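You operate a simulated robot arm through the tools that you are given. There is no shell and no other tool. Be economical: measure what you need, move in short steps, check, and stop when the job is done.

The job below is to be done with a simulated two-armed robot. You get a single attempt, and the scene is never put back.

JOB
Take the blue tea towel from the middle board of the corner shelf and lay it out flat on the top of washer one.

Only the result counts: the job must be done as asked and must still hold three seconds after the hand-in. Knocking over, shifting, dropping, spilling or breaking anything else fails it. Flat cloth is picked up by pressing the open fingertips on it (5 to 10 N) and closing them slowly along it; thin cloth reads only 2 to 8 mm in the jaws.

ROBOT AND FRAMES
Two 7-joint arms with two-finger parallel grippers on one trunk, on a base that drives. Base frame: it is fixed to the floor where the robot stands at the start and does not move with it; the origin is under the middle of the robot, x ahead of it, y to its left, z up. Lengths are in m, angles in rad, forces in N, time in s.
The left shoulder is at the start at [0.124, 0.171, 1.162], the right one opposite. With the tool pointing down near the work surface each hand reaches from about 0.1 to 0.88 m from the robot's upright axis, wherever it stands, measured 20 degrees to its own side. Places, roughly: blue tea towel [1.5, 0, 0.75]; top of washer one [0.4, 1.2, 0.8]. Payload 4.4 kg a hand.
Tool frame (each hand has its own): the origin (TCP) lies between the finger pads and is the grasp point; the fingertips stand 0.023 m ahead of it; z points along the fingers, y is the line along which they close. The gripper opens to 0.094 m. The fingers are 0.038 m wide and 0.01 m thick; the gripper's body (0.054 by 0.096 m) begins 0.039 m behind the TCP.
Orientation is that of the tool frame in the base frame, as a unit quaternion [x, y, z, w]. With the fingers straight down and closing along the base's y, the tool's x points along the base's -x, its y along +y and its z along -z.

CONTROLS
- The arms move only by the tool jog_arm. It takes "left_steps", "right_steps" or both (then of equal length, played together; a hand with none holds still); each is a list of rows, each a list of 6 numbers: the shift along the base's x, y, z in units of 50 mm (1.0 is 50 mm), then the turn, a rotation vector about the base's x, y, z in units of 8 degrees (1.0 is 8 degrees). In form: [[dx, dy, dz, wx, wy, wz], ...]. A call has 1 to 8 rows; each row shifts and turns the commanded pose from where the row before left it. "left_grip" and "right_grip" are, for a hand that has rows, the finger opening in m, from 0 to 0.094, set as the call begins (left out, the last holds). A call with a number of a shift or a turn outside -1 to 1 is refused whole. A row lasts 0.2 s, in which the tool goes at most 0.05 m and 0.15 rad; a call with a longer step from one row to the next is refused whole, and so is a gripper value outside its range. A pose out of reach is approached as far as the arm can. The call stops where the force on the tool passes 40 N (or 10 N more than at its start, if that is more) or the arm is blocked; 0.2 s more then pass. Each finger travels about 0.072 m/s and halts on what it meets, pressing with about 40 N; the grip force reading is that of the motor and also rises with nothing between the fingers. The clock runs only during rows and for 0.2 s after the last one: add rows that do not move to give the fingers time. It gives the time, the measured TCP pose, the force on the tool (base axes), the opening and the grip force at its end, in the units of the frame above (readings bear some noise), with the torque about the TCP (base axes, N m) and any sound that the robot's microphone picked up.
- Cameras (640 x 400 px; columns grow to the right, rows downward): "scene" is now at [0.2395, -0.0107, 1.3042]; the picture's right is [-0.10, -0.99, 0.00], its down [-0.57, 0.06, -0.82] and it looks along [0.82, -0.09, -0.57] (base axes); focal length 268 px, centre (320, 200). "left" rides on the left gripper at [0.086, -0.016, -0.074] in its tool frame; the picture's right is [0.18, 0.98, 0.00], its down [-0.58, 0.11, -0.81] and it looks along [-0.79, 0.15, 0.59] (tool axes); focal length 243 px, centre (320, 200). "right" rides on the right gripper at [0.086, 0.016, -0.075] in its tool frame; the picture's right is [-0.18, 0.98, 0.00], its down [-0.58, -0.11, -0.81] and it looks along [-0.79, -0.15, 0.59] (tool axes); focal length 243 px, centre (320, 200). There is no depth. A picture from a camera that has moved, and an enlarged one, comes with that camera's place and axes in the base frame and with its lens.
- capture(camera): a new picture of that camera. The clock stands still meanwhile.
- lift_body(by): slides the trunk up (or, below 0, down) by that many m; the arms and the scene camera ride with it, the base frame stays. It gives what a move gives, with no picture.
- drive_base(legs): drives the robot by 1 to 6 legs, each [ahead, left, turn to the left] in m, m and rad, along the robot's own axes; the way and the turn of a leg run together, so that a leg with both is an arc; at most 1.5 m and 3.142 rad a leg. The arms and the cameras ride along, it lands a little off, and it stops where it bumps. It gives what a move gives.
- aim_head(pan, tilt): turns the head with the scene camera to pan (to the left, within 1.396 rad either way) and tilt (down, from -0.506 to 1.204), counted from straight ahead of the robot. It gives what a move gives.
- inspect(camera, box): a new picture of the part [left, top, right, bottom] of that camera's present view, enlarged. The clock stands still meanwhile.
- hand_in(): hands the job in; it is judged then, once.

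Go step by step. Nothing tells you exact positions but the pictures and the camera data: compare them with the known pose of the tool, close in by small moves and look again before you grip or let go. The budget is 120 turns and 88 pictures, counting those below and the enlarged ones. Unless the task says otherwise, let go and move clear before handing in.

The tools are called after "Call:" by a JSON object that holds its "op" and its "data". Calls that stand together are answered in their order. jog_arm: Moves the arms, as the interface text tells. Its arguments: {"type":"object","properties":{"left_steps":{"type":"array","items":{"type":"array","items":{"type":"number"}}},"left_grip":{"type":"number"},"right_steps":{"type":"array","items":{"type":"array","items":{"type":"number"}}},"right_grip":{"type":"number"}},"required":[]} The other tools are called the same way: lift_body (by) slides the trunk up or down; drive_base (legs) drives the base; aim_head (pan, tilt) turns the head that bears the scene camera; capture (camera) takes a picture; inspect (camera, box) takes an enlarged picture of a part of a camera's view; hand_in () hands the job in.

At the start:

```text
t: 0.0
left_position: [0.552, 0.1783, 0.9607]
left_tool_rot: [0.0, 1.0, 0.0, 0.0]
left_ft_force: [0.6, -0.8, 0.1]
left_wrist_torque: [0.01, -0.02, 0.0]
left_width: 0.0941
left_grasp_force: 0.0
right_position: [0.5939, -0.2272, 1.0272]
right_tool_rot: [0.001, 1.0, 0.0, 0.0]
right_ft_force: [-0.6, -0.4, 0.2]
right_wrist_torque: [0.0, 0.01, -0.02]
right_width: 0.094
right_grasp_force: 0.0
trunk travel left (down, up): [-0.175, 0.213]
robot x, y, heading: [-0.0007, 0.0016, -0.002]
head pan, tilt: [-0.105, 0.607]
```

scene: 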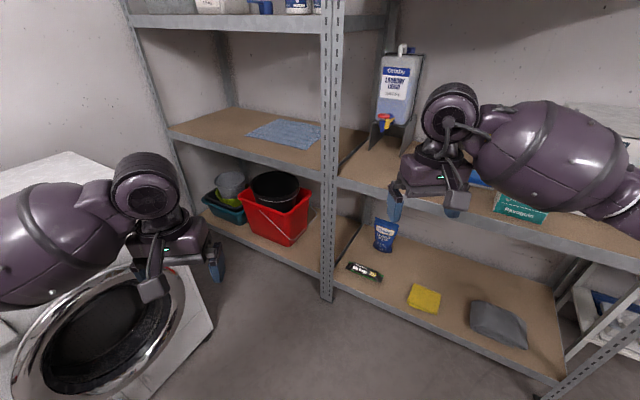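
right: 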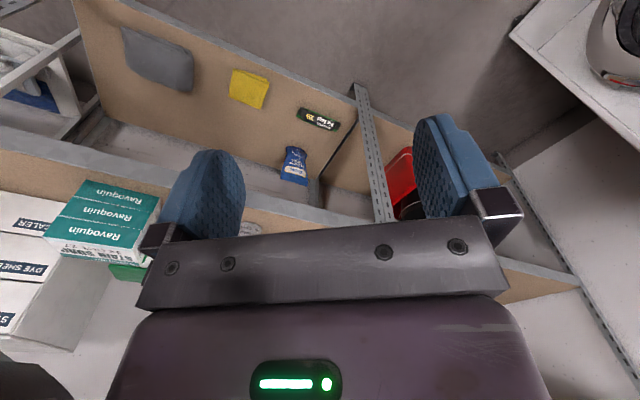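
left: 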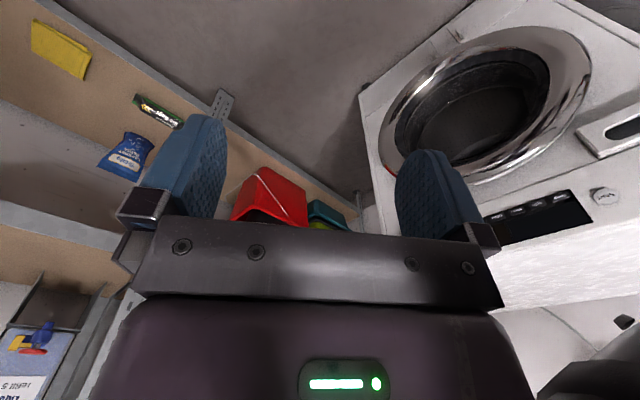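

The towel lies on the middle board of the left rack, near the post. I'll look closer at it and at the washer.

Call:
{"op": "inspect", "data": {"camera": "scene", "box": [160, 70, 400, 220]}}

Call:
{"op": "aim_head", "data": {"pan": 1.1, "tilt": 0.6}}

Call:
{"op": "capture", "data": {"camera": "scene"}}

```text
2.67 times, centred on (280, 145) of scene
camera zoom: at [0.2395, -0.0107, 1.3042], right [-0.1, -0.99, 0.0], down [-0.57, 0.06, -0.82], along [0.82, -0.09, -0.57], focal length 714 px, centre (427, 347)
```

zoom: 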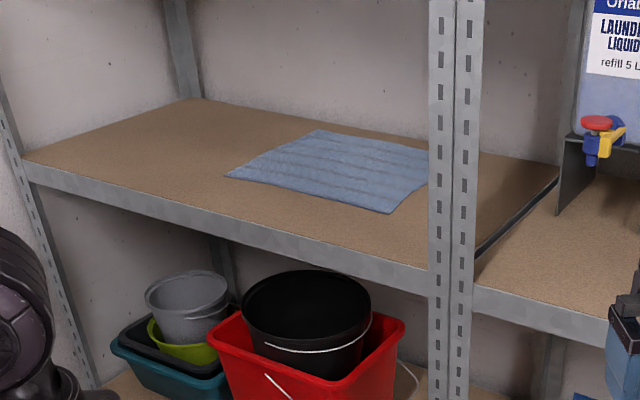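

```text
t: 1.4
left_position: [0.551, 0.1784, 0.9615]
left_tool_rot: [0.0, 1.0, 0.0, 0.001]
left_ft_force: [0.8, -0.4, -0.4]
left_wrist_torque: [-0.02, 0.01, 0.0]
left_width: 0.0941
left_grasp_force: 0.1
right_position: [0.5932, -0.2278, 1.027]
right_tool_rot: [0.0, 1.0, 0.001, 0.0]
right_ft_force: [-0.5, -0.8, -1.6]
right_wrist_torque: [0.02, -0.02, 0.01]
right_width: 0.0942
right_grasp_force: 0.1
trunk travel left (down, up): [-0.175, 0.213]
robot x, y, heading: [0.0003, 0.0008, -0.0]
head pan, tilt: [1.1, 0.6]
```

```text
83 pictures are left
camera scene: at [0.192, 0.0772, 1.3049], right [0.89, -0.45, 0.0], down [-0.26, -0.5, -0.83], along [0.38, 0.73, -0.56], focal length 268 px, centre (320, 200)
```

scene: 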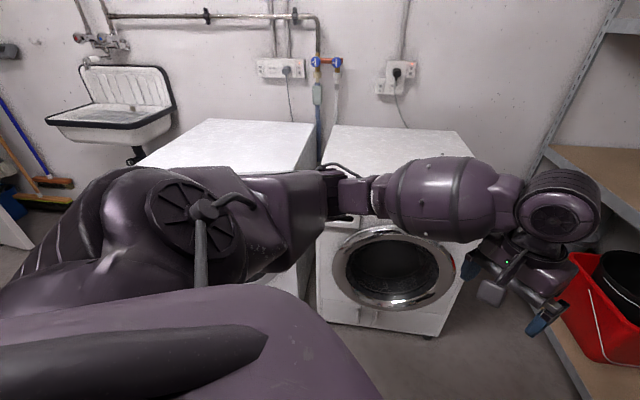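

The left washer (about [0.44, 1.25]) fits washer one. The shelf's front is turned about -34° to my heading and the towel lies parallel to it. I'll turn to face the shelf and sidestep left, then look again.

Call:
{"op": "drive_base", "data": {"legs": [[0, 0, -0.595], [0, 0.35, 0]]}}

Call:
{"op": "aim_head", "data": {"pan": 0.2, "tilt": 0.5}}

Call:
{"op": "capture", "data": {"camera": "scene"}}

```text
t: 6.6
left_position: [0.7511, 0.1203, 0.9617]
left_tool_rot: [0.295, 0.956, 0.0, 0.001]
left_ft_force: [-0.9, 0.6, 0.7]
left_wrist_torque: [-0.03, 0.0, 0.0]
left_width: 0.094
left_grasp_force: 0.1
right_position: [0.5567, -0.2376, 1.028]
right_tool_rot: [0.295, 0.955, 0.0, 0.0]
right_ft_force: [-0.2, 0.1, 0.5]
right_wrist_torque: [-0.03, 0.05, -0.02]
right_width: 0.0942
right_grasp_force: 0.1
trunk travel left (down, up): [-0.175, 0.213]
robot x, y, heading: [0.1924, 0.2867, -0.601]
head pan, tilt: [1.1, 0.6]
```

```text
t: 7.8
left_position: [0.7506, 0.1202, 0.9606]
left_tool_rot: [0.295, 0.956, 0.0, 0.0]
left_ft_force: [-0.2, 0.9, 0.3]
left_wrist_torque: [0.04, 0.01, -0.01]
left_width: 0.0938
left_grasp_force: 0.0
right_position: [0.5572, -0.2376, 1.0283]
right_tool_rot: [0.296, 0.955, 0.0, 0.0]
right_ft_force: [-0.2, 0.4, -0.8]
right_wrist_torque: [0.01, -0.01, 0.0]
right_width: 0.094
right_grasp_force: 0.0
trunk travel left (down, up): [-0.175, 0.213]
robot x, y, heading: [0.1944, 0.2841, -0.603]
head pan, tilt: [0.201, 0.499]
```

```text
82 pictures are left
camera scene: at [0.4036, 0.1618, 1.3139], right [-0.39, -0.92, 0.0], down [-0.44, 0.19, -0.88], along [0.81, -0.34, -0.48], focal length 268 px, centre (320, 200)
```

scene: 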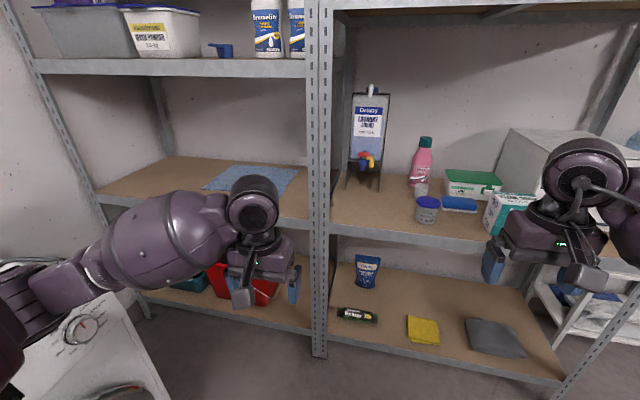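

I'll zoom for towel corners and triangulate the board's height.

Call:
{"op": "inspect", "data": {"camera": "scene", "box": [160, 140, 320, 240]}}

```text
4.00 times, centred on (240, 190) of scene
camera zoom: at [0.4036, 0.1618, 1.3139], right [-0.39, -0.92, 0.0], down [-0.44, 0.19, -0.88], along [0.81, -0.34, -0.48], focal length 1070 px, centre (640, 240)
```

zoom: 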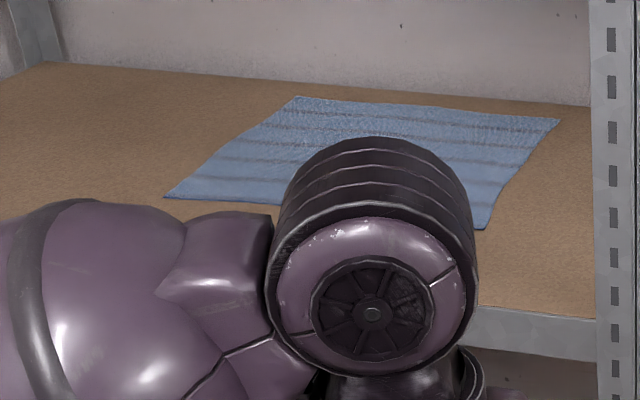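

Triangulating puts the board and towel at z≈0.795: corners A(1.572,0.233), D(1.365,-0.071), B(1.827,0.061), C(1.613,-0.236), about 0.37×0.30 m. I'll pull the arms back before driving nearer.

Call:
{"op": "jog_arm", "data": {"left_steps": [[-0.8, 0.55, 0.4, 0, 0, 0], [-0.8, 0.55, 0.4, 0, 0, 0], [-0.8, 0.55, 0.2, 0, 0, 0], [-0.8, 0.55, 0.2, 0, 0, 0], [-0.8, 0.55, 0, 0, 0, 0]], "right_steps": [[-0.8, 0.55, 0, 0, 0, 0], [-0.8, 0.55, 0, 0, 0, 0], [-0.8, 0.55, 0, 0, 0, 0], [-0.8, 0.55, 0, 0, 0, 0], [-0.8, 0.55, 0, 0, 0, 0]]}}

Call:
{"op": "capture", "data": {"camera": "scene"}}

```text
refused: row 1 steps farther than a row can; nothing moved
```

```text
80 pictures are left
camera scene: at [0.4036, 0.1618, 1.3139], right [-0.39, -0.92, 0.0], down [-0.44, 0.19, -0.88], along [0.81, -0.34, -0.48], focal length 268 px, centre (320, 200)
```

scene: 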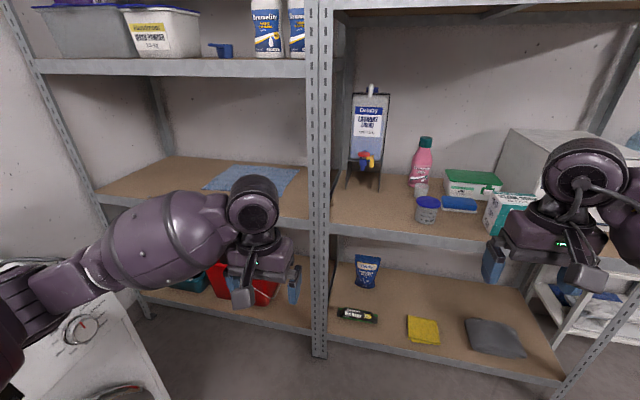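

The combined step was too long, so I'll keep each row under 50 mm in total.

Call:
{"op": "jog_arm", "data": {"left_steps": [[-0.75, 0.5, 0.3, 0, 0, 0], [-0.75, 0.5, 0.3, 0, 0, 0], [-0.75, 0.5, 0.3, 0, 0, 0], [-0.75, 0.5, 0.3, 0, 0, 0], [-0.75, 0.5, 0, 0, 0, 0]], "right_steps": [[-0.75, 0.5, 0, 0, 0, 0], [-0.75, 0.5, 0, 0, 0, 0], [-0.75, 0.5, 0, 0, 0, 0], [-0.75, 0.5, 0, 0, 0, 0], [-0.75, 0.5, 0, 0, 0, 0]]}}

Call:
{"op": "capture", "data": {"camera": "scene"}}

```text
t: 9.0
left_position: [0.6415, 0.1922, 1.0067]
left_tool_rot: [0.296, 0.955, 0.0, 0.0]
left_ft_force: [-0.6, 0.6, 0.6]
left_wrist_torque: [-0.01, 0.01, 0.03]
left_width: 0.0939
left_grasp_force: 0.1
left hand out of reach, approached as far as the arm can: row 3, 4, 5
right_position: [0.4172, -0.1452, 1.0284]
right_tool_rot: [0.295, 0.956, 0.0, 0.0]
right_ft_force: [0.3, 0.6, 0.1]
right_wrist_torque: [-0.05, -0.01, -0.02]
right_width: 0.0941
right_grasp_force: 0.0
right hand out of reach, approached as far as the arm can: row 4, 5
trunk travel left (down, up): [-0.175, 0.213]
robot x, y, heading: [0.1973, 0.2859, -0.597]
head pan, tilt: [0.201, 0.499]
```

```text
79 pictures are left
camera scene: at [0.4025, 0.1623, 1.3143], right [-0.39, -0.92, 0.0], down [-0.44, 0.19, -0.88], along [0.81, -0.34, -0.48], focal length 268 px, centre (320, 200)
```

scene: 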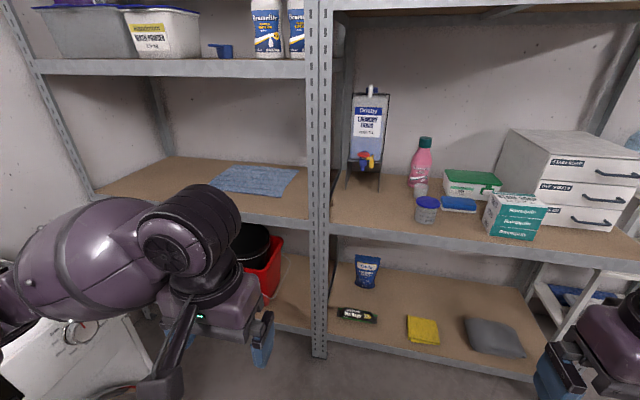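

Next I'll turn a little left relative to the shelf and drive in.

Call:
{"op": "drive_base", "data": {"legs": [[0, 0.12, 0], [0, 0, 0.35], [0.42, 0, 0]]}}

Call:
{"op": "aim_head", "data": {"pan": 0.15, "tilt": 0.6}}

Call:
{"op": "capture", "data": {"camera": "scene"}}

```text
t: 14.0
left_position: [1.1058, 0.3162, 1.0055]
left_tool_rot: [0.127, 0.992, 0.0, 0.0]
left_ft_force: [-0.2, -0.9, -0.3]
left_wrist_torque: [-0.02, -0.02, -0.01]
left_width: 0.094
left_grasp_force: 0.2
right_position: [1.0079, -0.0779, 1.0267]
right_tool_rot: [0.128, 0.992, 0.001, 0.0]
right_ft_force: [0.5, 0.3, 0.4]
right_wrist_torque: [-0.03, 0.03, 0.01]
right_width: 0.094
right_grasp_force: 0.1
trunk travel left (down, up): [-0.175, 0.213]
robot x, y, heading: [0.6532, 0.2539, -0.252]
head pan, tilt: [0.201, 0.499]
```

```text
t: 14.7
left_position: [1.1052, 0.3161, 1.0073]
left_tool_rot: [0.128, 0.992, 0.0, -0.001]
left_ft_force: [-0.2, 0.3, 0.5]
left_wrist_torque: [-0.03, 0.02, -0.01]
left_width: 0.0938
left_grasp_force: 0.0
right_position: [1.0068, -0.0777, 1.0279]
right_tool_rot: [0.128, 0.992, 0.0, -0.002]
right_ft_force: [0.0, -0.2, 0.0]
right_wrist_torque: [-0.01, 0.01, 0.0]
right_width: 0.0938
right_grasp_force: 0.0
trunk travel left (down, up): [-0.175, 0.213]
robot x, y, heading: [0.6524, 0.2515, -0.253]
head pan, tilt: [0.15, 0.6]
```

```text
78 pictures are left
camera scene: at [0.8877, 0.2025, 1.3049], right [-0.11, -0.99, 0.0], down [-0.56, 0.06, -0.83], along [0.82, -0.09, -0.56], focal length 268 px, centre (320, 200)
```

scene: 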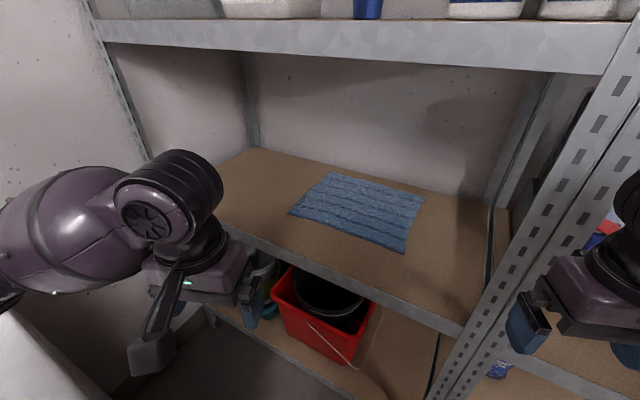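

The view is clear and confirms the towel's corners. I'll lower both hands in front of the shelf and bring the right hand left of the post.

Call:
{"op": "jog_arm", "data": {"left_steps": [[0, 0, -0.85, 0, 0, -0.5], [0, 0, -0.85, 0, 0, -0.5], [0, 0, -0.85, 0, 0, -0.5], [0.7, 0.2, 0, 0, 0, -0.5], [0.7, 0.2, 0, 0, 0, -0.47], [0.7, 0, 0, 0, 0, 0]], "right_steps": [[0, 0, -0.98, 0, 0, 0], [0, 0, -0.98, 0, 0, 0], [0, 0, -0.98, 0, 0, 0], [0.2, 0.9, 0, 0, 0, 0], [0.2, 0.9, 0, 0, 0, 0], [0.2, 0.9, 0, 0, 0, 0]]}}

Call:
{"op": "capture", "data": {"camera": "scene"}}

```text
t: 16.1
left_position: [1.2128, 0.3353, 0.8781]
left_tool_rot: [0.296, 0.955, 0.0, -0.001]
left_ft_force: [-0.5, -0.3, 0.3]
left_wrist_torque: [0.0, 0.0, -0.04]
left_width: 0.094
left_grasp_force: 0.0
right_position: [1.0381, 0.0568, 0.8815]
right_tool_rot: [0.128, 0.992, 0.001, -0.001]
right_ft_force: [-0.9, 0.8, 0.0]
right_wrist_torque: [-0.04, 0.05, 0.01]
right_width: 0.094
right_grasp_force: 0.1
trunk travel left (down, up): [-0.175, 0.213]
robot x, y, heading: [0.6546, 0.2509, -0.259]
head pan, tilt: [0.15, 0.6]
```

```text
77 pictures are left
camera scene: at [0.8887, 0.2027, 1.3046], right [-0.11, -0.99, 0.0], down [-0.56, 0.06, -0.82], along [0.82, -0.09, -0.57], focal length 268 px, centre (320, 200)
```

scene: 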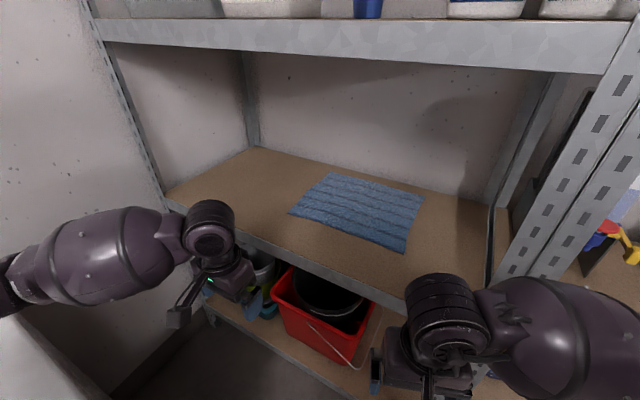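

Both hands are placed to enter. I'll move them into the bay in steps and watch the right forearm against the post.

Call:
{"op": "jog_arm", "data": {"left_steps": [[0.9, -0.3, 0, 0, 0, 0], [0.9, -0.3, 0, 0, 0, 0], [0.9, -0.3, 0, 0, 0, 0], [0.9, -0.3, 0, 0, 0, 0]], "right_steps": [[0.95, 0.1, 0, 0, 0, 0], [0.95, 0.1, 0, 0, 0, 0], [0.95, 0, 0, 0, 0, 0], [0.95, 0, 0, 0, 0, 0]]}}

Call:
{"op": "capture", "data": {"camera": "scene"}}

```text
t: 17.3
left_position: [1.3742, 0.2807, 0.8874]
left_tool_rot: [0.302, 0.953, -0.003, 0.004]
left_ft_force: [0.5, 1.0, -0.3]
left_wrist_torque: [-0.04, 0.02, 0.01]
left_width: 0.0938
left_grasp_force: 0.0
right_position: [1.1889, 0.0871, 0.8703]
right_tool_rot: [0.114, 0.993, -0.002, -0.015]
right_ft_force: [0.5, -0.2, -0.1]
right_wrist_torque: [0.01, 0.03, -0.01]
right_width: 0.094
right_grasp_force: 0.0
trunk travel left (down, up): [-0.175, 0.213]
robot x, y, heading: [0.6374, 0.2556, -0.261]
head pan, tilt: [0.15, 0.6]
stopped in row 4 (left hand): the arm was blocked; the commanded pose is now the measured one
```

```text
76 pictures are left
camera scene: at [0.8663, 0.2173, 1.3079], right [-0.12, -0.99, 0.01], down [-0.56, 0.06, -0.83], along [0.82, -0.1, -0.56], focal length 268 px, centre (320, 200)
```

scene: 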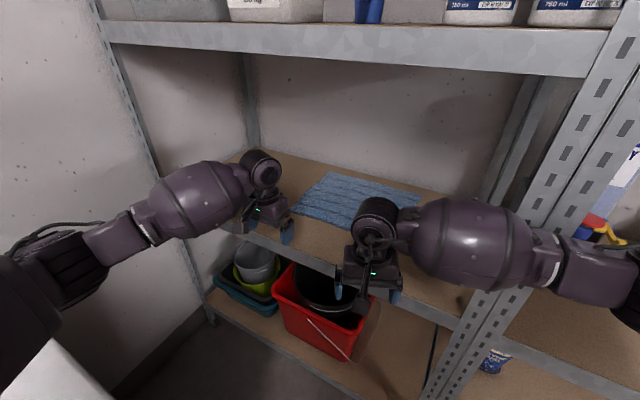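

Something blocked and the base got nudged back, probably the right forearm against the post. I'll back both hands out along the same way.

Call:
{"op": "jog_arm", "data": {"left_steps": [[-0.9, 0.3, 0, 0, 0, 0], [-0.9, 0.3, 0, 0, 0, 0]], "right_steps": [[-0.95, 0, 0, 0, 0, 0], [-0.95, 0, 0, 0, 0, 0]]}}

Call:
{"op": "capture", "data": {"camera": "scene"}}

```text
t: 17.9
left_position: [1.2904, 0.3055, 0.8782]
left_tool_rot: [0.302, 0.953, -0.001, -0.001]
left_ft_force: [0.2, 1.6, -0.3]
left_wrist_torque: [-0.05, -0.04, -0.04]
left_width: 0.0943
left_grasp_force: 0.0
right_position: [1.1011, 0.0751, 0.8631]
right_tool_rot: [0.122, 0.992, -0.001, -0.019]
right_ft_force: [0.5, 0.3, -0.1]
right_wrist_torque: [-0.06, -0.01, -0.01]
right_width: 0.0939
right_grasp_force: 0.1
trunk travel left (down, up): [-0.175, 0.213]
robot x, y, heading: [0.6433, 0.2551, -0.263]
head pan, tilt: [0.15, 0.6]
```

```text
75 pictures are left
camera scene: at [0.8755, 0.2089, 1.3051], right [-0.12, -0.99, 0.0], down [-0.56, 0.06, -0.83], along [0.82, -0.1, -0.56], focal length 268 px, centre (320, 200)
```

scene: 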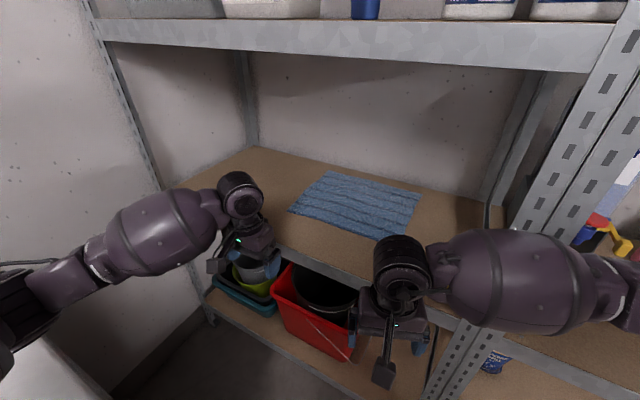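

The forearm did meet the post, but the towel and shelf look unmoved. I'll turn the base further left so the right arm can reach past the post nearly straight, raising the left hand clear first.

Call:
{"op": "jog_arm", "data": {"left_steps": [[-0.6, 0.3, 0.7, 0, 0, 0], [-0.6, 0.3, 0.7, 0, 0, 0], [-0.6, 0.3, 0.7, 0, 0, 0], [-0.6, 0.3, 0.7, 0, 0, 0]], "right_steps": [[-0.6, 0, 0.2, 0, 0, 0], [-0.6, 0, 0.2, 0, 0, 0], [0, 0, 0, 0, 0, 0], [0, 0, 0, 0, 0, 0]]}}

Call:
{"op": "drive_base", "data": {"legs": [[0, 0, 0.41], [0, 0.03, 0]]}}

Call:
{"op": "aim_head", "data": {"pan": -0.3, "tilt": 0.6}}

Call:
{"op": "capture", "data": {"camera": "scene"}}

```text
t: 18.9
left_position: [1.167, 0.3652, 1.0194]
left_tool_rot: [0.302, 0.953, 0.001, -0.001]
left_ft_force: [-0.8, -0.2, 0.8]
left_wrist_torque: [-0.03, -0.02, 0.0]
left_width: 0.0941
left_grasp_force: 0.2
right_position: [1.0416, 0.0739, 0.884]
right_tool_rot: [0.121, 0.992, 0.0, -0.019]
right_ft_force: [0.0, -0.2, 0.3]
right_wrist_torque: [0.0, -0.02, -0.01]
right_width: 0.0939
right_grasp_force: 0.0
trunk travel left (down, up): [-0.175, 0.213]
robot x, y, heading: [0.6422, 0.2582, -0.268]
head pan, tilt: [0.15, 0.6]
```

```text
t: 19.6
left_position: [1.169, 0.3669, 1.0205]
left_tool_rot: [0.298, 0.955, 0.0, -0.001]
left_ft_force: [-0.4, 0.8, 0.4]
left_wrist_torque: [0.0, 0.0, -0.03]
left_width: 0.094
left_grasp_force: 0.0
right_position: [1.0427, 0.0763, 0.8836]
right_tool_rot: [0.117, 0.993, 0.0, -0.02]
right_ft_force: [0.0, 0.4, -0.5]
right_wrist_torque: [0.0, 0.03, 0.0]
right_width: 0.094
right_grasp_force: 0.1
trunk travel left (down, up): [-0.175, 0.213]
robot x, y, heading: [0.6415, 0.2539, -0.256]
head pan, tilt: [0.15, 0.6]
stopped in leg 1: the robot was blocked; the commanded pose is now the measured one
```

```text
t: 20.6
left_position: [1.1691, 0.3667, 1.0197]
left_tool_rot: [0.297, 0.955, 0.001, -0.002]
left_ft_force: [-0.2, -0.4, -0.3]
left_wrist_torque: [-0.04, -0.04, 0.01]
left_width: 0.0939
left_grasp_force: 0.0
right_position: [1.0418, 0.0748, 0.8828]
right_tool_rot: [0.117, 0.993, 0.0, -0.02]
right_ft_force: [0.0, -0.4, 0.0]
right_wrist_torque: [0.0, 0.01, 0.02]
right_width: 0.094
right_grasp_force: 0.0
trunk travel left (down, up): [-0.175, 0.213]
robot x, y, heading: [0.6424, 0.2556, -0.262]
head pan, tilt: [-0.3, 0.6]
```

```text
74 pictures are left
camera scene: at [0.8631, 0.1682, 1.3049], right [-0.53, -0.85, 0.0], down [-0.48, 0.3, -0.83], along [0.7, -0.44, -0.56], focal length 268 px, centre (320, 200)
```

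scene: 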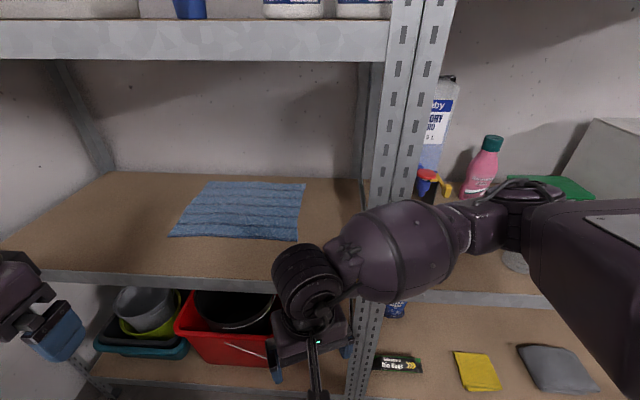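

The turn was blocked at once, so I'll look to the left to see what is touching.

Call:
{"op": "aim_head", "data": {"pan": 1.3, "tilt": 0.8}}

Call:
{"op": "capture", "data": {"camera": "scene"}}

```text
t: 22.2
left_position: [1.17, 0.3659, 1.0192]
left_tool_rot: [0.297, 0.955, 0.001, -0.001]
left_ft_force: [0.3, 0.7, -0.3]
left_wrist_torque: [0.0, 0.02, -0.01]
left_width: 0.094
left_grasp_force: 0.1
right_position: [1.043, 0.0737, 0.8832]
right_tool_rot: [0.117, 0.993, 0.0, -0.019]
right_ft_force: [-0.6, 0.3, -0.5]
right_wrist_torque: [0.07, 0.0, 0.01]
right_width: 0.0935
right_grasp_force: 0.3
trunk travel left (down, up): [-0.175, 0.213]
robot x, y, heading: [0.6434, 0.2572, -0.261]
head pan, tilt: [1.3, 0.799]
```

```text
73 pictures are left
camera scene: at [0.8288, 0.2846, 1.288], right [0.86, -0.5, 0.0], down [-0.36, -0.62, -0.7], along [0.35, 0.6, -0.72], focal length 268 px, centre (320, 200)
```

scene: 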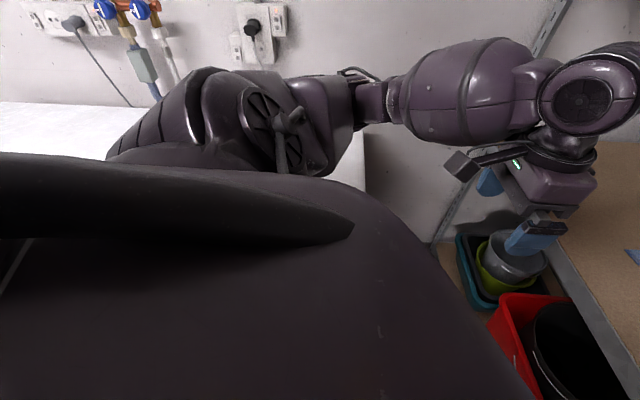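

The base probably touches the washer door, so turning more isn't an option here. New plan: the left hand pinches corner A and drags the towel left and forward along its diagonal, which brings corner D away from the post where the right hand can reach it. First I'll draw the right hand back and aim the camera at the towel.

Call:
{"op": "jog_arm", "data": {"right_steps": [[-0.75, 0.4, -0.2, 0, 0, 0], [-0.75, 0.4, -0.2, 0, 0, 0], [-0.75, 0.4, -0.2, 0, 0, 0]]}}

Call:
{"op": "aim_head", "data": {"pan": 0.0, "tilt": 0.7}}

Call:
{"op": "capture", "data": {"camera": "scene"}}

```text
t: 23.0
left_position: [1.1698, 0.3668, 1.0191]
left_tool_rot: [0.297, 0.955, 0.0, -0.002]
left_ft_force: [0.1, 0.6, 0.1]
left_wrist_torque: [-0.03, -0.01, -0.02]
left_width: 0.0938
left_grasp_force: 0.1
right_position: [0.9312, 0.1341, 0.8533]
right_tool_rot: [0.117, 0.993, 0.0, -0.02]
right_ft_force: [0.7, 0.1, -1.4]
right_wrist_torque: [0.0, 0.0, -0.02]
right_width: 0.094
right_grasp_force: 0.1
trunk travel left (down, up): [-0.175, 0.213]
robot x, y, heading: [0.6421, 0.2552, -0.255]
head pan, tilt: [1.3, 0.799]
```

```text
t: 24.5
left_position: [1.1695, 0.3661, 1.0195]
left_tool_rot: [0.297, 0.955, 0.0, -0.001]
left_ft_force: [-0.2, 0.7, 0.4]
left_wrist_torque: [0.0, 0.02, -0.02]
left_width: 0.0937
left_grasp_force: 0.0
right_position: [0.9305, 0.1349, 0.8533]
right_tool_rot: [0.116, 0.993, 0.001, -0.02]
right_ft_force: [-0.5, 0.7, -0.8]
right_wrist_torque: [-0.03, -0.02, 0.02]
right_width: 0.0942
right_grasp_force: 0.0
trunk travel left (down, up): [-0.175, 0.213]
robot x, y, heading: [0.6412, 0.2612, -0.261]
head pan, tilt: [0.0, 0.7]
```

```text
72 pictures are left
camera scene: at [0.8702, 0.1934, 1.2962], right [-0.25, -0.97, 0.0], down [-0.62, 0.16, -0.76], along [0.74, -0.19, -0.64], focal length 268 px, centre (320, 200)
```

scene: 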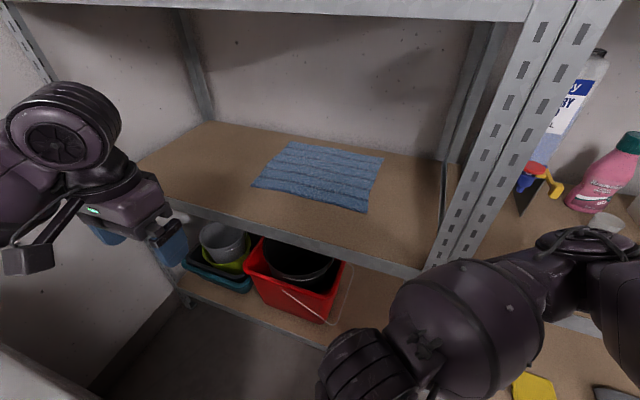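

Now I'll drive in closer.

Call:
{"op": "drive_base", "data": {"legs": [[0, -0.03, 0], [0.1, -0.03, 0]]}}

Call:
{"op": "capture", "data": {"camera": "scene"}}

```text
t: 26.3
left_position: [1.2473, 0.2816, 1.0203]
left_tool_rot: [0.299, 0.954, 0.0, -0.001]
left_ft_force: [-1.1, 1.1, -0.7]
left_wrist_torque: [-0.04, 0.0, 0.03]
left_width: 0.0941
left_grasp_force: 0.1
right_position: [1.0042, 0.0511, 0.8536]
right_tool_rot: [0.118, 0.993, 0.001, -0.023]
right_ft_force: [0.2, 0.4, 0.4]
right_wrist_torque: [-0.02, 0.04, 0.0]
right_width: 0.0939
right_grasp_force: 0.1
trunk travel left (down, up): [-0.175, 0.213]
robot x, y, heading: [0.7204, 0.1726, -0.263]
head pan, tilt: [0.0, 0.7]
stopped in leg 2: the robot was blocked; the commanded pose is now the measured one
```

```text
71 pictures are left
camera scene: at [0.9473, 0.1094, 1.2967], right [-0.26, -0.97, 0.0], down [-0.62, 0.17, -0.77], along [0.74, -0.2, -0.64], focal length 268 px, centre (320, 200)
```

scene: 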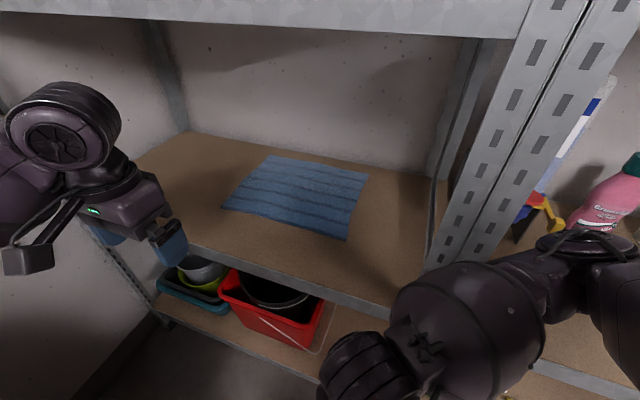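

The towel is well in reach. I'll ease the base back a touch to release the contact, then lower the left hand and reach towards corner A.

Call:
{"op": "drive_base", "data": {"legs": [[-0.02, 0, 0]]}}

Call:
{"op": "jog_arm", "data": {"left_steps": [[0, 0, -0.9, 0, 0, 0], [0, 0, -0.9, 0, 0, 0], [0, 0, -0.8, 0, 0, 0], [0.85, -0.2, 0, 0, 0, 0], [0.85, -0.2, 0, 0, 0, 0], [0.85, -0.2, 0, 0, 0, 0], [0.85, -0.2, 0, 0, 0, 0], [0.85, -0.2, 0, 0, 0, 0]], "left_grip": 0.06}}

Call:
{"op": "capture", "data": {"camera": "scene"}}

Call:
{"op": "capture", "data": {"camera": "left"}}

```text
t: 27.1
left_position: [1.2298, 0.2871, 1.0192]
left_tool_rot: [0.3, 0.954, 0.001, -0.002]
left_ft_force: [-0.4, 0.5, 0.2]
left_wrist_torque: [0.03, -0.02, -0.02]
left_width: 0.0941
left_grasp_force: 0.1
right_position: [0.9872, 0.0561, 0.8527]
right_tool_rot: [0.116, 0.993, 0.0, -0.024]
right_ft_force: [-1.1, -0.9, 0.3]
right_wrist_torque: [0.03, -0.01, -0.02]
right_width: 0.0937
right_grasp_force: 0.0
trunk travel left (down, up): [-0.175, 0.213]
robot x, y, heading: [0.7023, 0.1769, -0.266]
head pan, tilt: [0.0, 0.7]
```

```text
t: 28.9
left_position: [1.4444, 0.2358, 0.889]
left_tool_rot: [0.299, 0.954, 0.001, -0.003]
left_ft_force: [0.8, 0.1, 0.3]
left_wrist_torque: [-0.03, -0.01, -0.02]
left_width: 0.0598
left_grasp_force: 0.1
right_position: [0.9876, 0.0552, 0.8512]
right_tool_rot: [0.116, 0.993, 0.001, -0.025]
right_ft_force: [-0.2, 0.6, -0.9]
right_wrist_torque: [0.01, -0.01, 0.02]
right_width: 0.0944
right_grasp_force: 0.0
trunk travel left (down, up): [-0.175, 0.213]
robot x, y, heading: [0.7007, 0.1759, -0.262]
head pan, tilt: [0.0, 0.7]
```

```text
70 pictures are left
camera scene: at [0.9309, 0.1141, 1.296], right [-0.26, -0.97, 0.0], down [-0.62, 0.17, -0.76], along [0.74, -0.2, -0.64], focal length 268 px, centre (320, 200)
```

scene: 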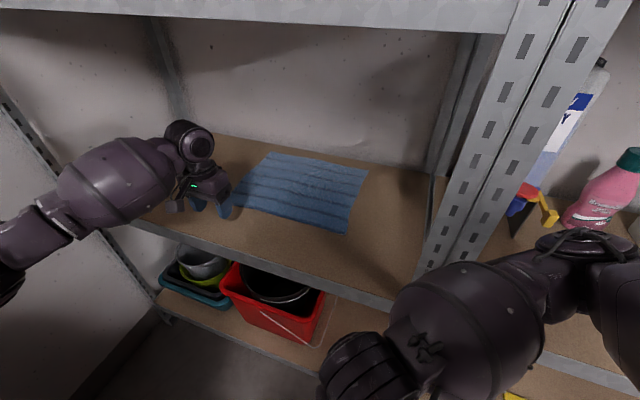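

```text
69 pictures are left
camera left: at [1.3637, 0.2727, 0.9625], right [0.41, 0.91, 0.0], down [0.54, -0.25, 0.8], along [0.73, -0.33, -0.6], focal length 243 px, centre (320, 200)
```

left: 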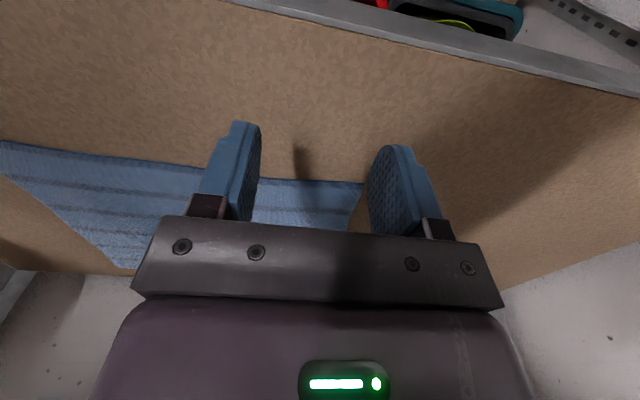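

The gripper camera confirms corner A near (1.566, 0.23). I'll move over it and come down close.

Call:
{"op": "jog_arm", "data": {"left_steps": [[0.79, -0.29, 0, 0, 0, 0], [0.79, -0.29, 0, 0, 0, 0], [0.79, -0.29, 0, 0, 0, 0], [0, 0, -0.5, 0, 0, 0], [0, 0, -0.5, 0, 0, 0]], "left_grip": 0.05}}

Call:
{"op": "capture", "data": {"camera": "left"}}

```text
t: 30.1
left_position: [1.5603, 0.1912, 0.8389]
left_tool_rot: [0.301, 0.954, 0.001, -0.003]
left_ft_force: [0.1, 0.6, -0.5]
left_wrist_torque: [0.01, -0.01, 0.0]
left_width: 0.0499
left_grasp_force: 0.0
right_position: [0.9866, 0.0557, 0.8523]
right_tool_rot: [0.116, 0.993, 0.001, -0.025]
right_ft_force: [-0.8, 0.1, 0.3]
right_wrist_torque: [0.03, -0.01, 0.01]
right_width: 0.094
right_grasp_force: 0.1
trunk travel left (down, up): [-0.175, 0.213]
robot x, y, heading: [0.7024, 0.1782, -0.265]
head pan, tilt: [0.0, 0.7]
```

```text
68 pictures are left
camera left: at [1.4806, 0.2284, 0.9127], right [0.41, 0.91, 0.0], down [0.54, -0.25, 0.8], along [0.73, -0.33, -0.59], focal length 243 px, centre (320, 200)
```

left: 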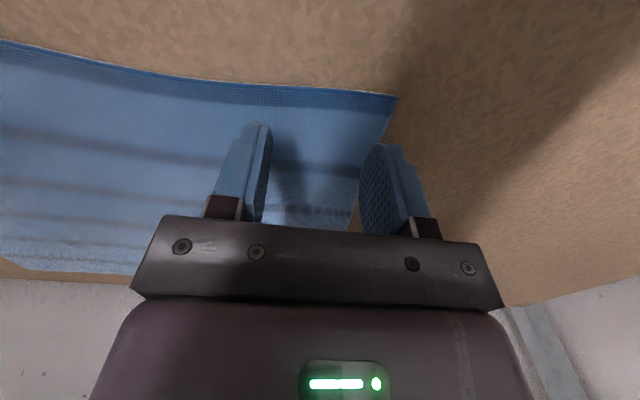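

The fingers are right at the left hem, so I'll shift 15 mm inward and ease down.

Call:
{"op": "jog_arm", "data": {"left_steps": [[-0.17, -0.25, 0, 0, 0, 0], [0, 0, -0.12, 0, 0, 0], [0, 0, -0.12, 0, 0, 0], [0, 0, 0, 0, 0, 0]]}}

```text
t: 31.1
left_position: [1.5531, 0.1805, 0.8272]
left_tool_rot: [0.3, 0.954, 0.001, -0.002]
left_ft_force: [0.7, -0.8, -0.6]
left_wrist_torque: [0.0, -0.01, 0.02]
left_width: 0.0498
left_grasp_force: 0.0
right_position: [0.987, 0.0564, 0.8527]
right_tool_rot: [0.116, 0.993, 0.0, -0.025]
right_ft_force: [-0.1, 1.1, 0.0]
right_wrist_torque: [-0.01, -0.03, -0.02]
right_width: 0.0941
right_grasp_force: 0.2
trunk travel left (down, up): [-0.175, 0.213]
robot x, y, heading: [0.7002, 0.1799, -0.26]
head pan, tilt: [0.0, 0.7]
```

Call:
{"op": "jog_arm", "data": {"left_steps": [[0, 0, -0.08, 0, 0, 0], [0, 0, 0, 0, 0, 0]]}}

```text
t: 31.7
left_position: [1.5529, 0.1808, 0.8242]
left_tool_rot: [0.3, 0.954, 0.0, 0.0]
left_ft_force: [-0.2, -0.2, 4.1]
left_wrist_torque: [0.04, 0.0, 0.04]
left_width: 0.0501
left_grasp_force: 0.0
right_position: [0.9868, 0.0551, 0.8533]
right_tool_rot: [0.117, 0.993, 0.001, -0.023]
right_ft_force: [0.3, 0.6, -0.2]
right_wrist_torque: [0.03, 0.05, 0.01]
right_width: 0.0939
right_grasp_force: 0.2
trunk travel left (down, up): [-0.175, 0.213]
robot x, y, heading: [0.7022, 0.1796, -0.258]
head pan, tilt: [0.0, 0.7]
```

Contact is at 4 N. I'll press slightly more and then close in steps.

Call:
{"op": "jog_arm", "data": {"left_steps": [[0, 0, -0.05, 0, 0, 0], [0, 0, 0, 0, 0, 0]], "left_grip": 0.04}}

Call:
{"op": "jog_arm", "data": {"left_steps": [[0, 0, 0, 0, 0, 0], [0, 0, 0, 0, 0, 0]], "left_grip": 0.028}}

Call:
{"op": "jog_arm", "data": {"left_steps": [[0, 0, 0, 0, 0, 0], [0, 0, 0, 0, 0, 0]], "left_grip": 0.016}}

Call:
{"op": "jog_arm", "data": {"left_steps": [[0, 0, 0, 0, 0, 0], [0, 0, 0, 0, 0, 0], [0, 0, 0, 0, 0, 0]], "left_grip": 0.0}}

Call:
{"op": "capture", "data": {"camera": "left"}}

```text
t: 32.3
left_position: [1.5533, 0.1794, 0.8246]
left_tool_rot: [0.3, 0.954, 0.001, 0.0]
left_ft_force: [1.5, 0.6, 14.8]
left_wrist_torque: [0.13, 0.08, -0.02]
left_width: 0.0391
left_grasp_force: 0.0
right_position: [0.9864, 0.0565, 0.8541]
right_tool_rot: [0.117, 0.993, 0.002, -0.024]
right_ft_force: [-0.4, 0.4, 0.0]
right_wrist_torque: [0.0, 0.01, 0.02]
right_width: 0.0938
right_grasp_force: 0.0
trunk travel left (down, up): [-0.175, 0.213]
robot x, y, heading: [0.7008, 0.1748, -0.27]
head pan, tilt: [0.0, 0.7]
```

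```text
t: 32.9
left_position: [1.5516, 0.1798, 0.8243]
left_tool_rot: [0.3, 0.954, 0.0, 0.001]
left_ft_force: [2.3, -1.2, 19.4]
left_wrist_torque: [0.1, 0.1, -0.01]
left_width: 0.027
left_grasp_force: 0.2
right_position: [0.9851, 0.056, 0.8527]
right_tool_rot: [0.117, 0.993, 0.001, -0.023]
right_ft_force: [0.2, -0.4, 0.6]
right_wrist_torque: [-0.01, 0.02, -0.03]
right_width: 0.0941
right_grasp_force: 0.0
trunk travel left (down, up): [-0.175, 0.213]
robot x, y, heading: [0.6995, 0.1785, -0.264]
head pan, tilt: [0.0, 0.7]
```

```text
t: 33.5
left_position: [1.551, 0.1796, 0.8243]
left_tool_rot: [0.3, 0.954, 0.001, 0.0]
left_ft_force: [2.4, -1.7, 24.0]
left_wrist_torque: [0.1, 0.13, -0.01]
left_width: 0.0155
left_grasp_force: 0.1
right_position: [0.9856, 0.0556, 0.8525]
right_tool_rot: [0.117, 0.993, 0.001, -0.023]
right_ft_force: [0.3, -0.2, -0.5]
right_wrist_torque: [0.03, -0.01, 0.0]
right_width: 0.0938
right_grasp_force: 0.1
trunk travel left (down, up): [-0.175, 0.213]
robot x, y, heading: [0.7031, 0.1767, -0.264]
head pan, tilt: [0.0, 0.7]
```

```text
t: 34.3
left_position: [1.5526, 0.1801, 0.8239]
left_tool_rot: [0.299, 0.954, 0.001, 0.001]
left_ft_force: [-0.8, -0.6, 26.2]
left_wrist_torque: [0.02, 0.09, -0.01]
left_width: 0.0026
left_grasp_force: 40.2
right_position: [0.9853, 0.0561, 0.8539]
right_tool_rot: [0.116, 0.993, 0.001, -0.023]
right_ft_force: [-0.1, 0.2, 0.1]
right_wrist_torque: [0.02, -0.03, 0.03]
right_width: 0.0937
right_grasp_force: 0.1
trunk travel left (down, up): [-0.175, 0.213]
robot x, y, heading: [0.7041, 0.1781, -0.259]
head pan, tilt: [0.0, 0.7]
```

```text
67 pictures are left
camera left: at [1.4713, 0.2167, 0.8981], right [0.41, 0.91, 0.0], down [0.54, -0.24, 0.81], along [0.74, -0.33, -0.59], focal length 243 px, centre (320, 200)
```

left: 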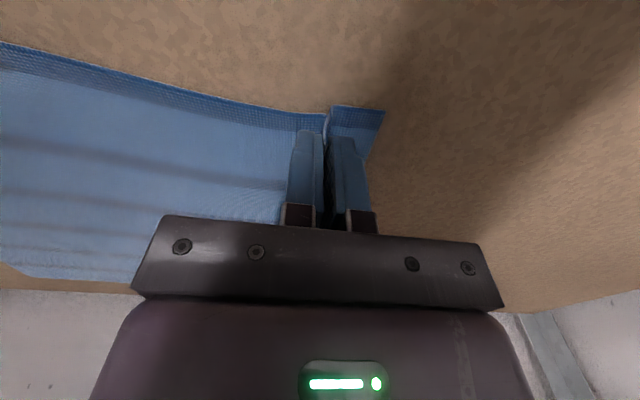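

The pinch holds (2.6 mm, 40 N) with the cloth gathered. I'll lift slightly and look.

Call:
{"op": "jog_arm", "data": {"left_steps": [[0, 0, 0.2, 0, 0, 0], [0, 0, 0.3, 0, 0, 0], [0, 0, 0, 0, 0, 0]]}}

Call:
{"op": "capture", "data": {"camera": "left"}}

```text
t: 35.1
left_position: [1.553, 0.1809, 0.8445]
left_tool_rot: [0.3, 0.954, 0.001, -0.003]
left_ft_force: [0.4, 0.1, 0.8]
left_wrist_torque: [0.02, 0.0, -0.01]
left_width: 0.0029
left_grasp_force: 39.9
right_position: [0.9868, 0.0558, 0.8506]
right_tool_rot: [0.116, 0.993, 0.0, -0.025]
right_ft_force: [0.3, 0.0, -0.3]
right_wrist_torque: [0.0, 0.01, 0.03]
right_width: 0.0942
right_grasp_force: 0.0
trunk travel left (down, up): [-0.175, 0.213]
robot x, y, heading: [0.7014, 0.1761, -0.262]
head pan, tilt: [0.0, 0.7]
```

```text
66 pictures are left
camera left: at [1.4729, 0.2173, 0.9188], right [0.41, 0.91, 0.0], down [0.54, -0.24, 0.8], along [0.73, -0.33, -0.6], focal length 243 px, centre (320, 200)
```

left: 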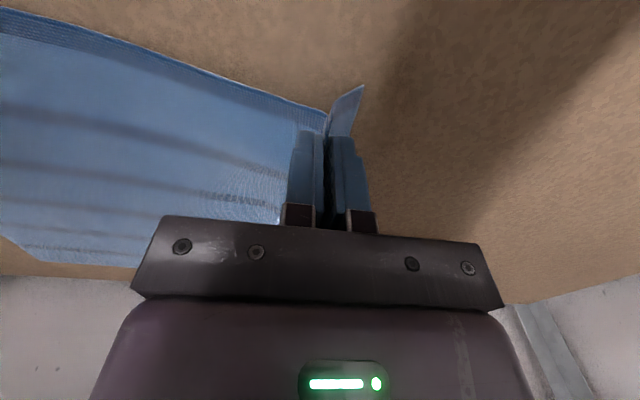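

The corner is held. Next I'll drag it diagonally, left and toward the front.

Call:
{"op": "jog_arm", "data": {"left_steps": [[-0.08, 0.5, 0, 0, 0, 0], [-0.08, 0.5, 0, 0, 0, 0], [-0.08, 0.5, 0, 0, 0, 0], [-0.08, 0.5, 0, 0, 0, 0], [-0.08, 0.5, 0, 0, 0, 0], [-0.08, 0.4, 0, 0, 0, 0], [0, 0, 0, 0, 0, 0]]}}

Call:
{"op": "capture", "data": {"camera": "scene"}}

```text
t: 36.7
left_position: [1.5288, 0.3263, 0.8463]
left_tool_rot: [0.3, 0.954, 0.001, 0.0]
left_ft_force: [0.3, 0.1, -0.1]
left_wrist_torque: [-0.04, -0.01, -0.05]
left_width: 0.0029
left_grasp_force: 39.6
right_position: [0.9866, 0.0557, 0.8517]
right_tool_rot: [0.117, 0.993, 0.0, -0.024]
right_ft_force: [0.3, 1.3, 0.7]
right_wrist_torque: [0.01, -0.01, 0.01]
right_width: 0.0941
right_grasp_force: 0.1
trunk travel left (down, up): [-0.175, 0.213]
robot x, y, heading: [0.7039, 0.1746, -0.257]
head pan, tilt: [0.0, 0.7]
```

```text
65 pictures are left
camera scene: at [0.9305, 0.1144, 1.2962], right [-0.26, -0.97, 0.0], down [-0.62, 0.17, -0.76], along [0.74, -0.2, -0.64], focal length 268 px, centre (320, 200)
```

scene: 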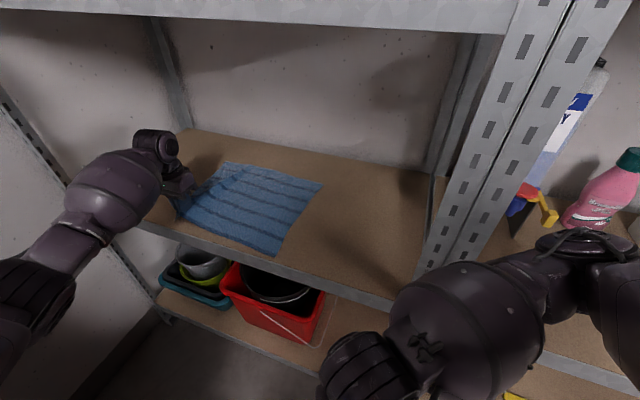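

The whole towel slid over flat; corner D is now about (1.336, 0.114), well clear of the post. I'll swing the right hand left, then in toward D.

Call:
{"op": "jog_arm", "data": {"right_steps": [[0.4, 0.75, 0.2, 0, -0.34, -0.5], [0.4, 0.75, 0.2, 0, 0, -0.5], [0.4, 0.75, 0.1, 0, 0, -0.5], [0.8, 0.1, 0, 0, 0, -0.5], [0.8, 0.1, 0, 0, 0, -0.6]], "right_grip": 0.05}}

Call:
{"op": "capture", "data": {"camera": "scene"}}

```text
t: 38.0
left_position: [1.5184, 0.2649, 0.8731]
left_tool_rot: [0.335, 0.942, 0.003, 0.012]
left_ft_force: [-1.0, 0.0, -0.1]
left_wrist_torque: [0.04, -0.03, 0.01]
left_width: 0.003
left_grasp_force: 39.9
right_position: [1.0659, 0.1405, 0.8458]
right_tool_rot: [0.351, 0.934, -0.002, -0.061]
right_ft_force: [-0.7, -0.4, 0.4]
right_wrist_torque: [-0.03, -0.02, -0.03]
right_width: 0.0496
right_grasp_force: 0.1
trunk travel left (down, up): [-0.175, 0.213]
robot x, y, heading: [0.6971, 0.1778, -0.344]
head pan, tilt: [0.0, 0.7]
stopped in row 5 (right hand): the arm was blocked; the commanded pose is now the measured one
```

```text
64 pictures are left
camera scene: at [0.8923, 0.101, 1.3045], right [-0.33, -0.94, -0.01], down [-0.59, 0.21, -0.78], along [0.73, -0.25, -0.63], focal length 268 px, centre (320, 200)
```

scene: 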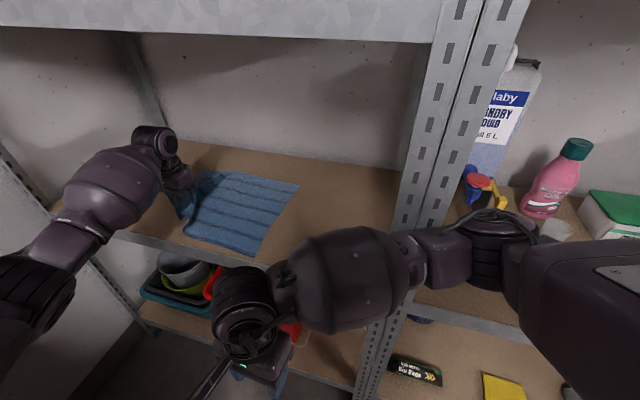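

The right elbow sits out too wide and presses the post; this bay is too cramped for it. Instead I'll back the robot off with the left hand holding corner A, so the towel slides out and corner D droops in front of the shelf where the right hand is free. First the right hand backs off.

Call:
{"op": "jog_arm", "data": {"right_steps": [[-0.9, 0.1, 0, 0, 0, 0], [-0.9, 0.1, 0, 0, 0, 0], [-0.6, 0, 0, 0, 0, 0]]}}

Call:
{"op": "capture", "data": {"camera": "scene"}}

```text
t: 38.8
left_position: [1.5286, 0.2515, 0.8592]
left_tool_rot: [0.335, 0.942, 0.009, 0.003]
left_ft_force: [-0.5, 1.2, -0.7]
left_wrist_torque: [-0.04, 0.03, -0.01]
left_width: 0.0028
left_grasp_force: 39.8
right_position: [0.967, 0.1306, 0.8353]
right_tool_rot: [0.362, 0.93, -0.001, -0.064]
right_ft_force: [-0.4, -0.2, -1.0]
right_wrist_torque: [0.02, 0.01, -0.01]
right_width: 0.0502
right_grasp_force: 0.1
trunk travel left (down, up): [-0.175, 0.213]
robot x, y, heading: [0.7024, 0.1787, -0.342]
head pan, tilt: [0.0, 0.7]
```

```text
63 pictures are left
camera scene: at [0.9096, 0.081, 1.2985], right [-0.33, -0.94, -0.02], down [-0.6, 0.22, -0.77], along [0.73, -0.25, -0.64], focal length 268 px, centre (320, 200)
```

scene: 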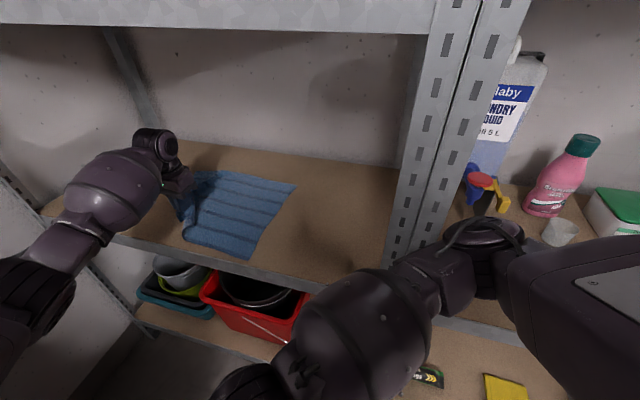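

The right elbow is still leaning over the right bay. I'll back the base off straight, which also starts drawing the towel out.

Call:
{"op": "drive_base", "data": {"legs": [[-0.12, 0, 0]]}}

Call:
{"op": "capture", "data": {"camera": "scene"}}

```text
t: 40.0
left_position: [1.4225, 0.3106, 0.8466]
left_tool_rot: [0.331, 0.944, 0.001, -0.002]
left_ft_force: [-0.7, 0.0, 0.6]
left_wrist_torque: [-0.01, -0.01, 0.0]
left_width: 0.0028
left_grasp_force: 39.8
right_position: [0.8532, 0.1934, 0.8319]
right_tool_rot: [0.344, 0.936, -0.004, -0.074]
right_ft_force: [-0.1, 0.7, -0.6]
right_wrist_torque: [0.02, -0.02, 0.01]
right_width: 0.0498
right_grasp_force: 0.0
trunk travel left (down, up): [-0.175, 0.213]
robot x, y, heading: [0.5876, 0.2198, -0.327]
head pan, tilt: [0.0, 0.7]
```

```text
62 pictures are left
camera scene: at [0.8105, 0.1388, 1.2963], right [-0.32, -0.95, 0.0], down [-0.61, 0.21, -0.77], along [0.72, -0.25, -0.64], focal length 268 px, centre (320, 200)
```

scene: 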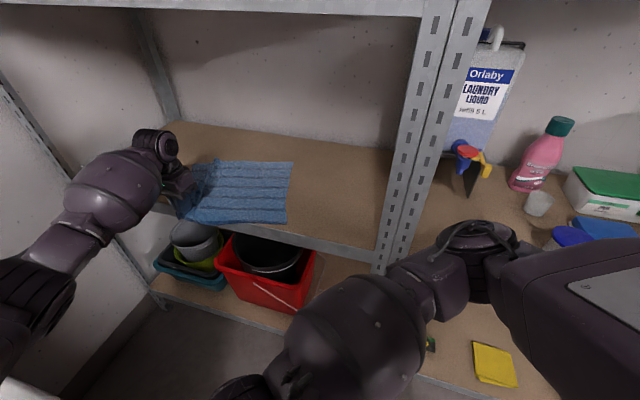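

Everything came free cleanly. I'll keep backing so the towel trails out over the edge.

Call:
{"op": "drive_base", "data": {"legs": [[-0.14, 0, 0]]}}

Call:
{"op": "capture", "data": {"camera": "scene"}}

```text
t: 41.3
left_position: [1.2895, 0.3554, 0.8473]
left_tool_rot: [0.33, 0.944, 0.001, -0.001]
left_ft_force: [-0.4, 0.6, 0.6]
left_wrist_torque: [0.02, -0.02, -0.01]
left_width: 0.0027
left_grasp_force: 40.3
right_position: [0.7207, 0.2383, 0.8332]
right_tool_rot: [0.345, 0.936, -0.005, -0.072]
right_ft_force: [-0.9, 0.3, -0.3]
right_wrist_torque: [0.0, -0.02, 0.02]
right_width: 0.05
right_grasp_force: 0.0
trunk travel left (down, up): [-0.175, 0.213]
robot x, y, heading: [0.4564, 0.2643, -0.329]
head pan, tilt: [0.0, 0.7]
```

```text
61 pictures are left
camera scene: at [0.6781, 0.1835, 1.2964], right [-0.32, -0.95, 0.0], down [-0.61, 0.21, -0.77], along [0.72, -0.25, -0.64], focal length 268 px, centre (320, 200)
```

scene: 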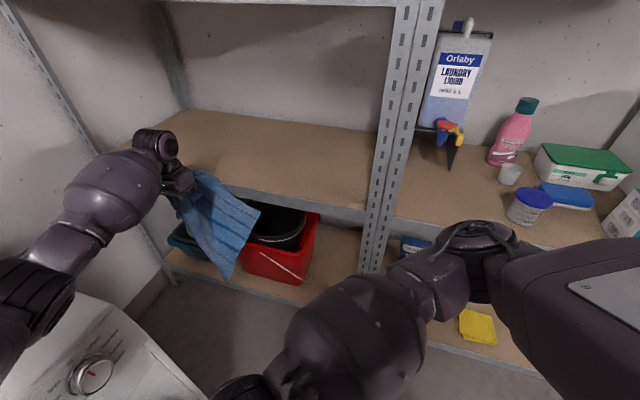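

The towel slid off the board and now hangs from the left hand. I'll raise it away from the buckets.

Call:
{"op": "jog_arm", "data": {"left_steps": [[-0.4, 0, 0.85, 0, 0, 0], [-0.4, 0, 0.85, 0, 0, 0], [0, 0, 0.95, 0, 0, 0], [0, 0, 0.95, 0, 0, 0], [0, 0, 0, 0, 0, 0], [0, 0, 0, 0, 0, 0]]}}

Call:
{"op": "capture", "data": {"camera": "scene"}}

```text
t: 42.7
left_position: [1.2509, 0.3538, 1.0264]
left_tool_rot: [0.331, 0.944, 0.0, -0.002]
left_ft_force: [-0.7, 0.0, -0.3]
left_wrist_torque: [-0.01, 0.0, 0.02]
left_width: 0.0028
left_grasp_force: 40.2
right_position: [0.7216, 0.2382, 0.8329]
right_tool_rot: [0.345, 0.936, -0.004, -0.073]
right_ft_force: [0.2, -0.5, 0.1]
right_wrist_torque: [0.03, 0.01, 0.01]
right_width: 0.0502
right_grasp_force: 0.0
trunk travel left (down, up): [-0.175, 0.213]
robot x, y, heading: [0.456, 0.2615, -0.324]
head pan, tilt: [0.0, 0.7]
```

```text
60 pictures are left
camera scene: at [0.6786, 0.1833, 1.2963], right [-0.32, -0.95, 0.0], down [-0.61, 0.21, -0.77], along [0.72, -0.25, -0.64], focal length 268 px, centre (320, 200)
```

scene: 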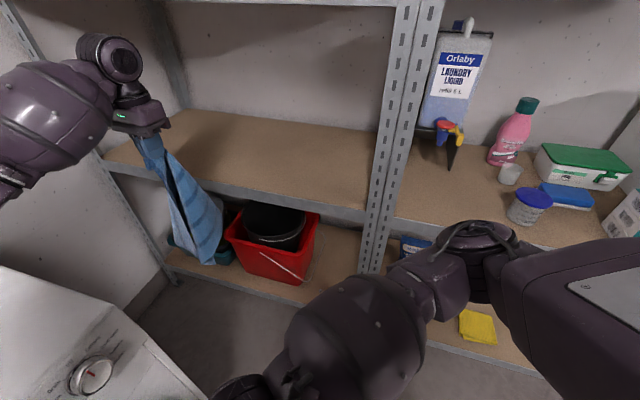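

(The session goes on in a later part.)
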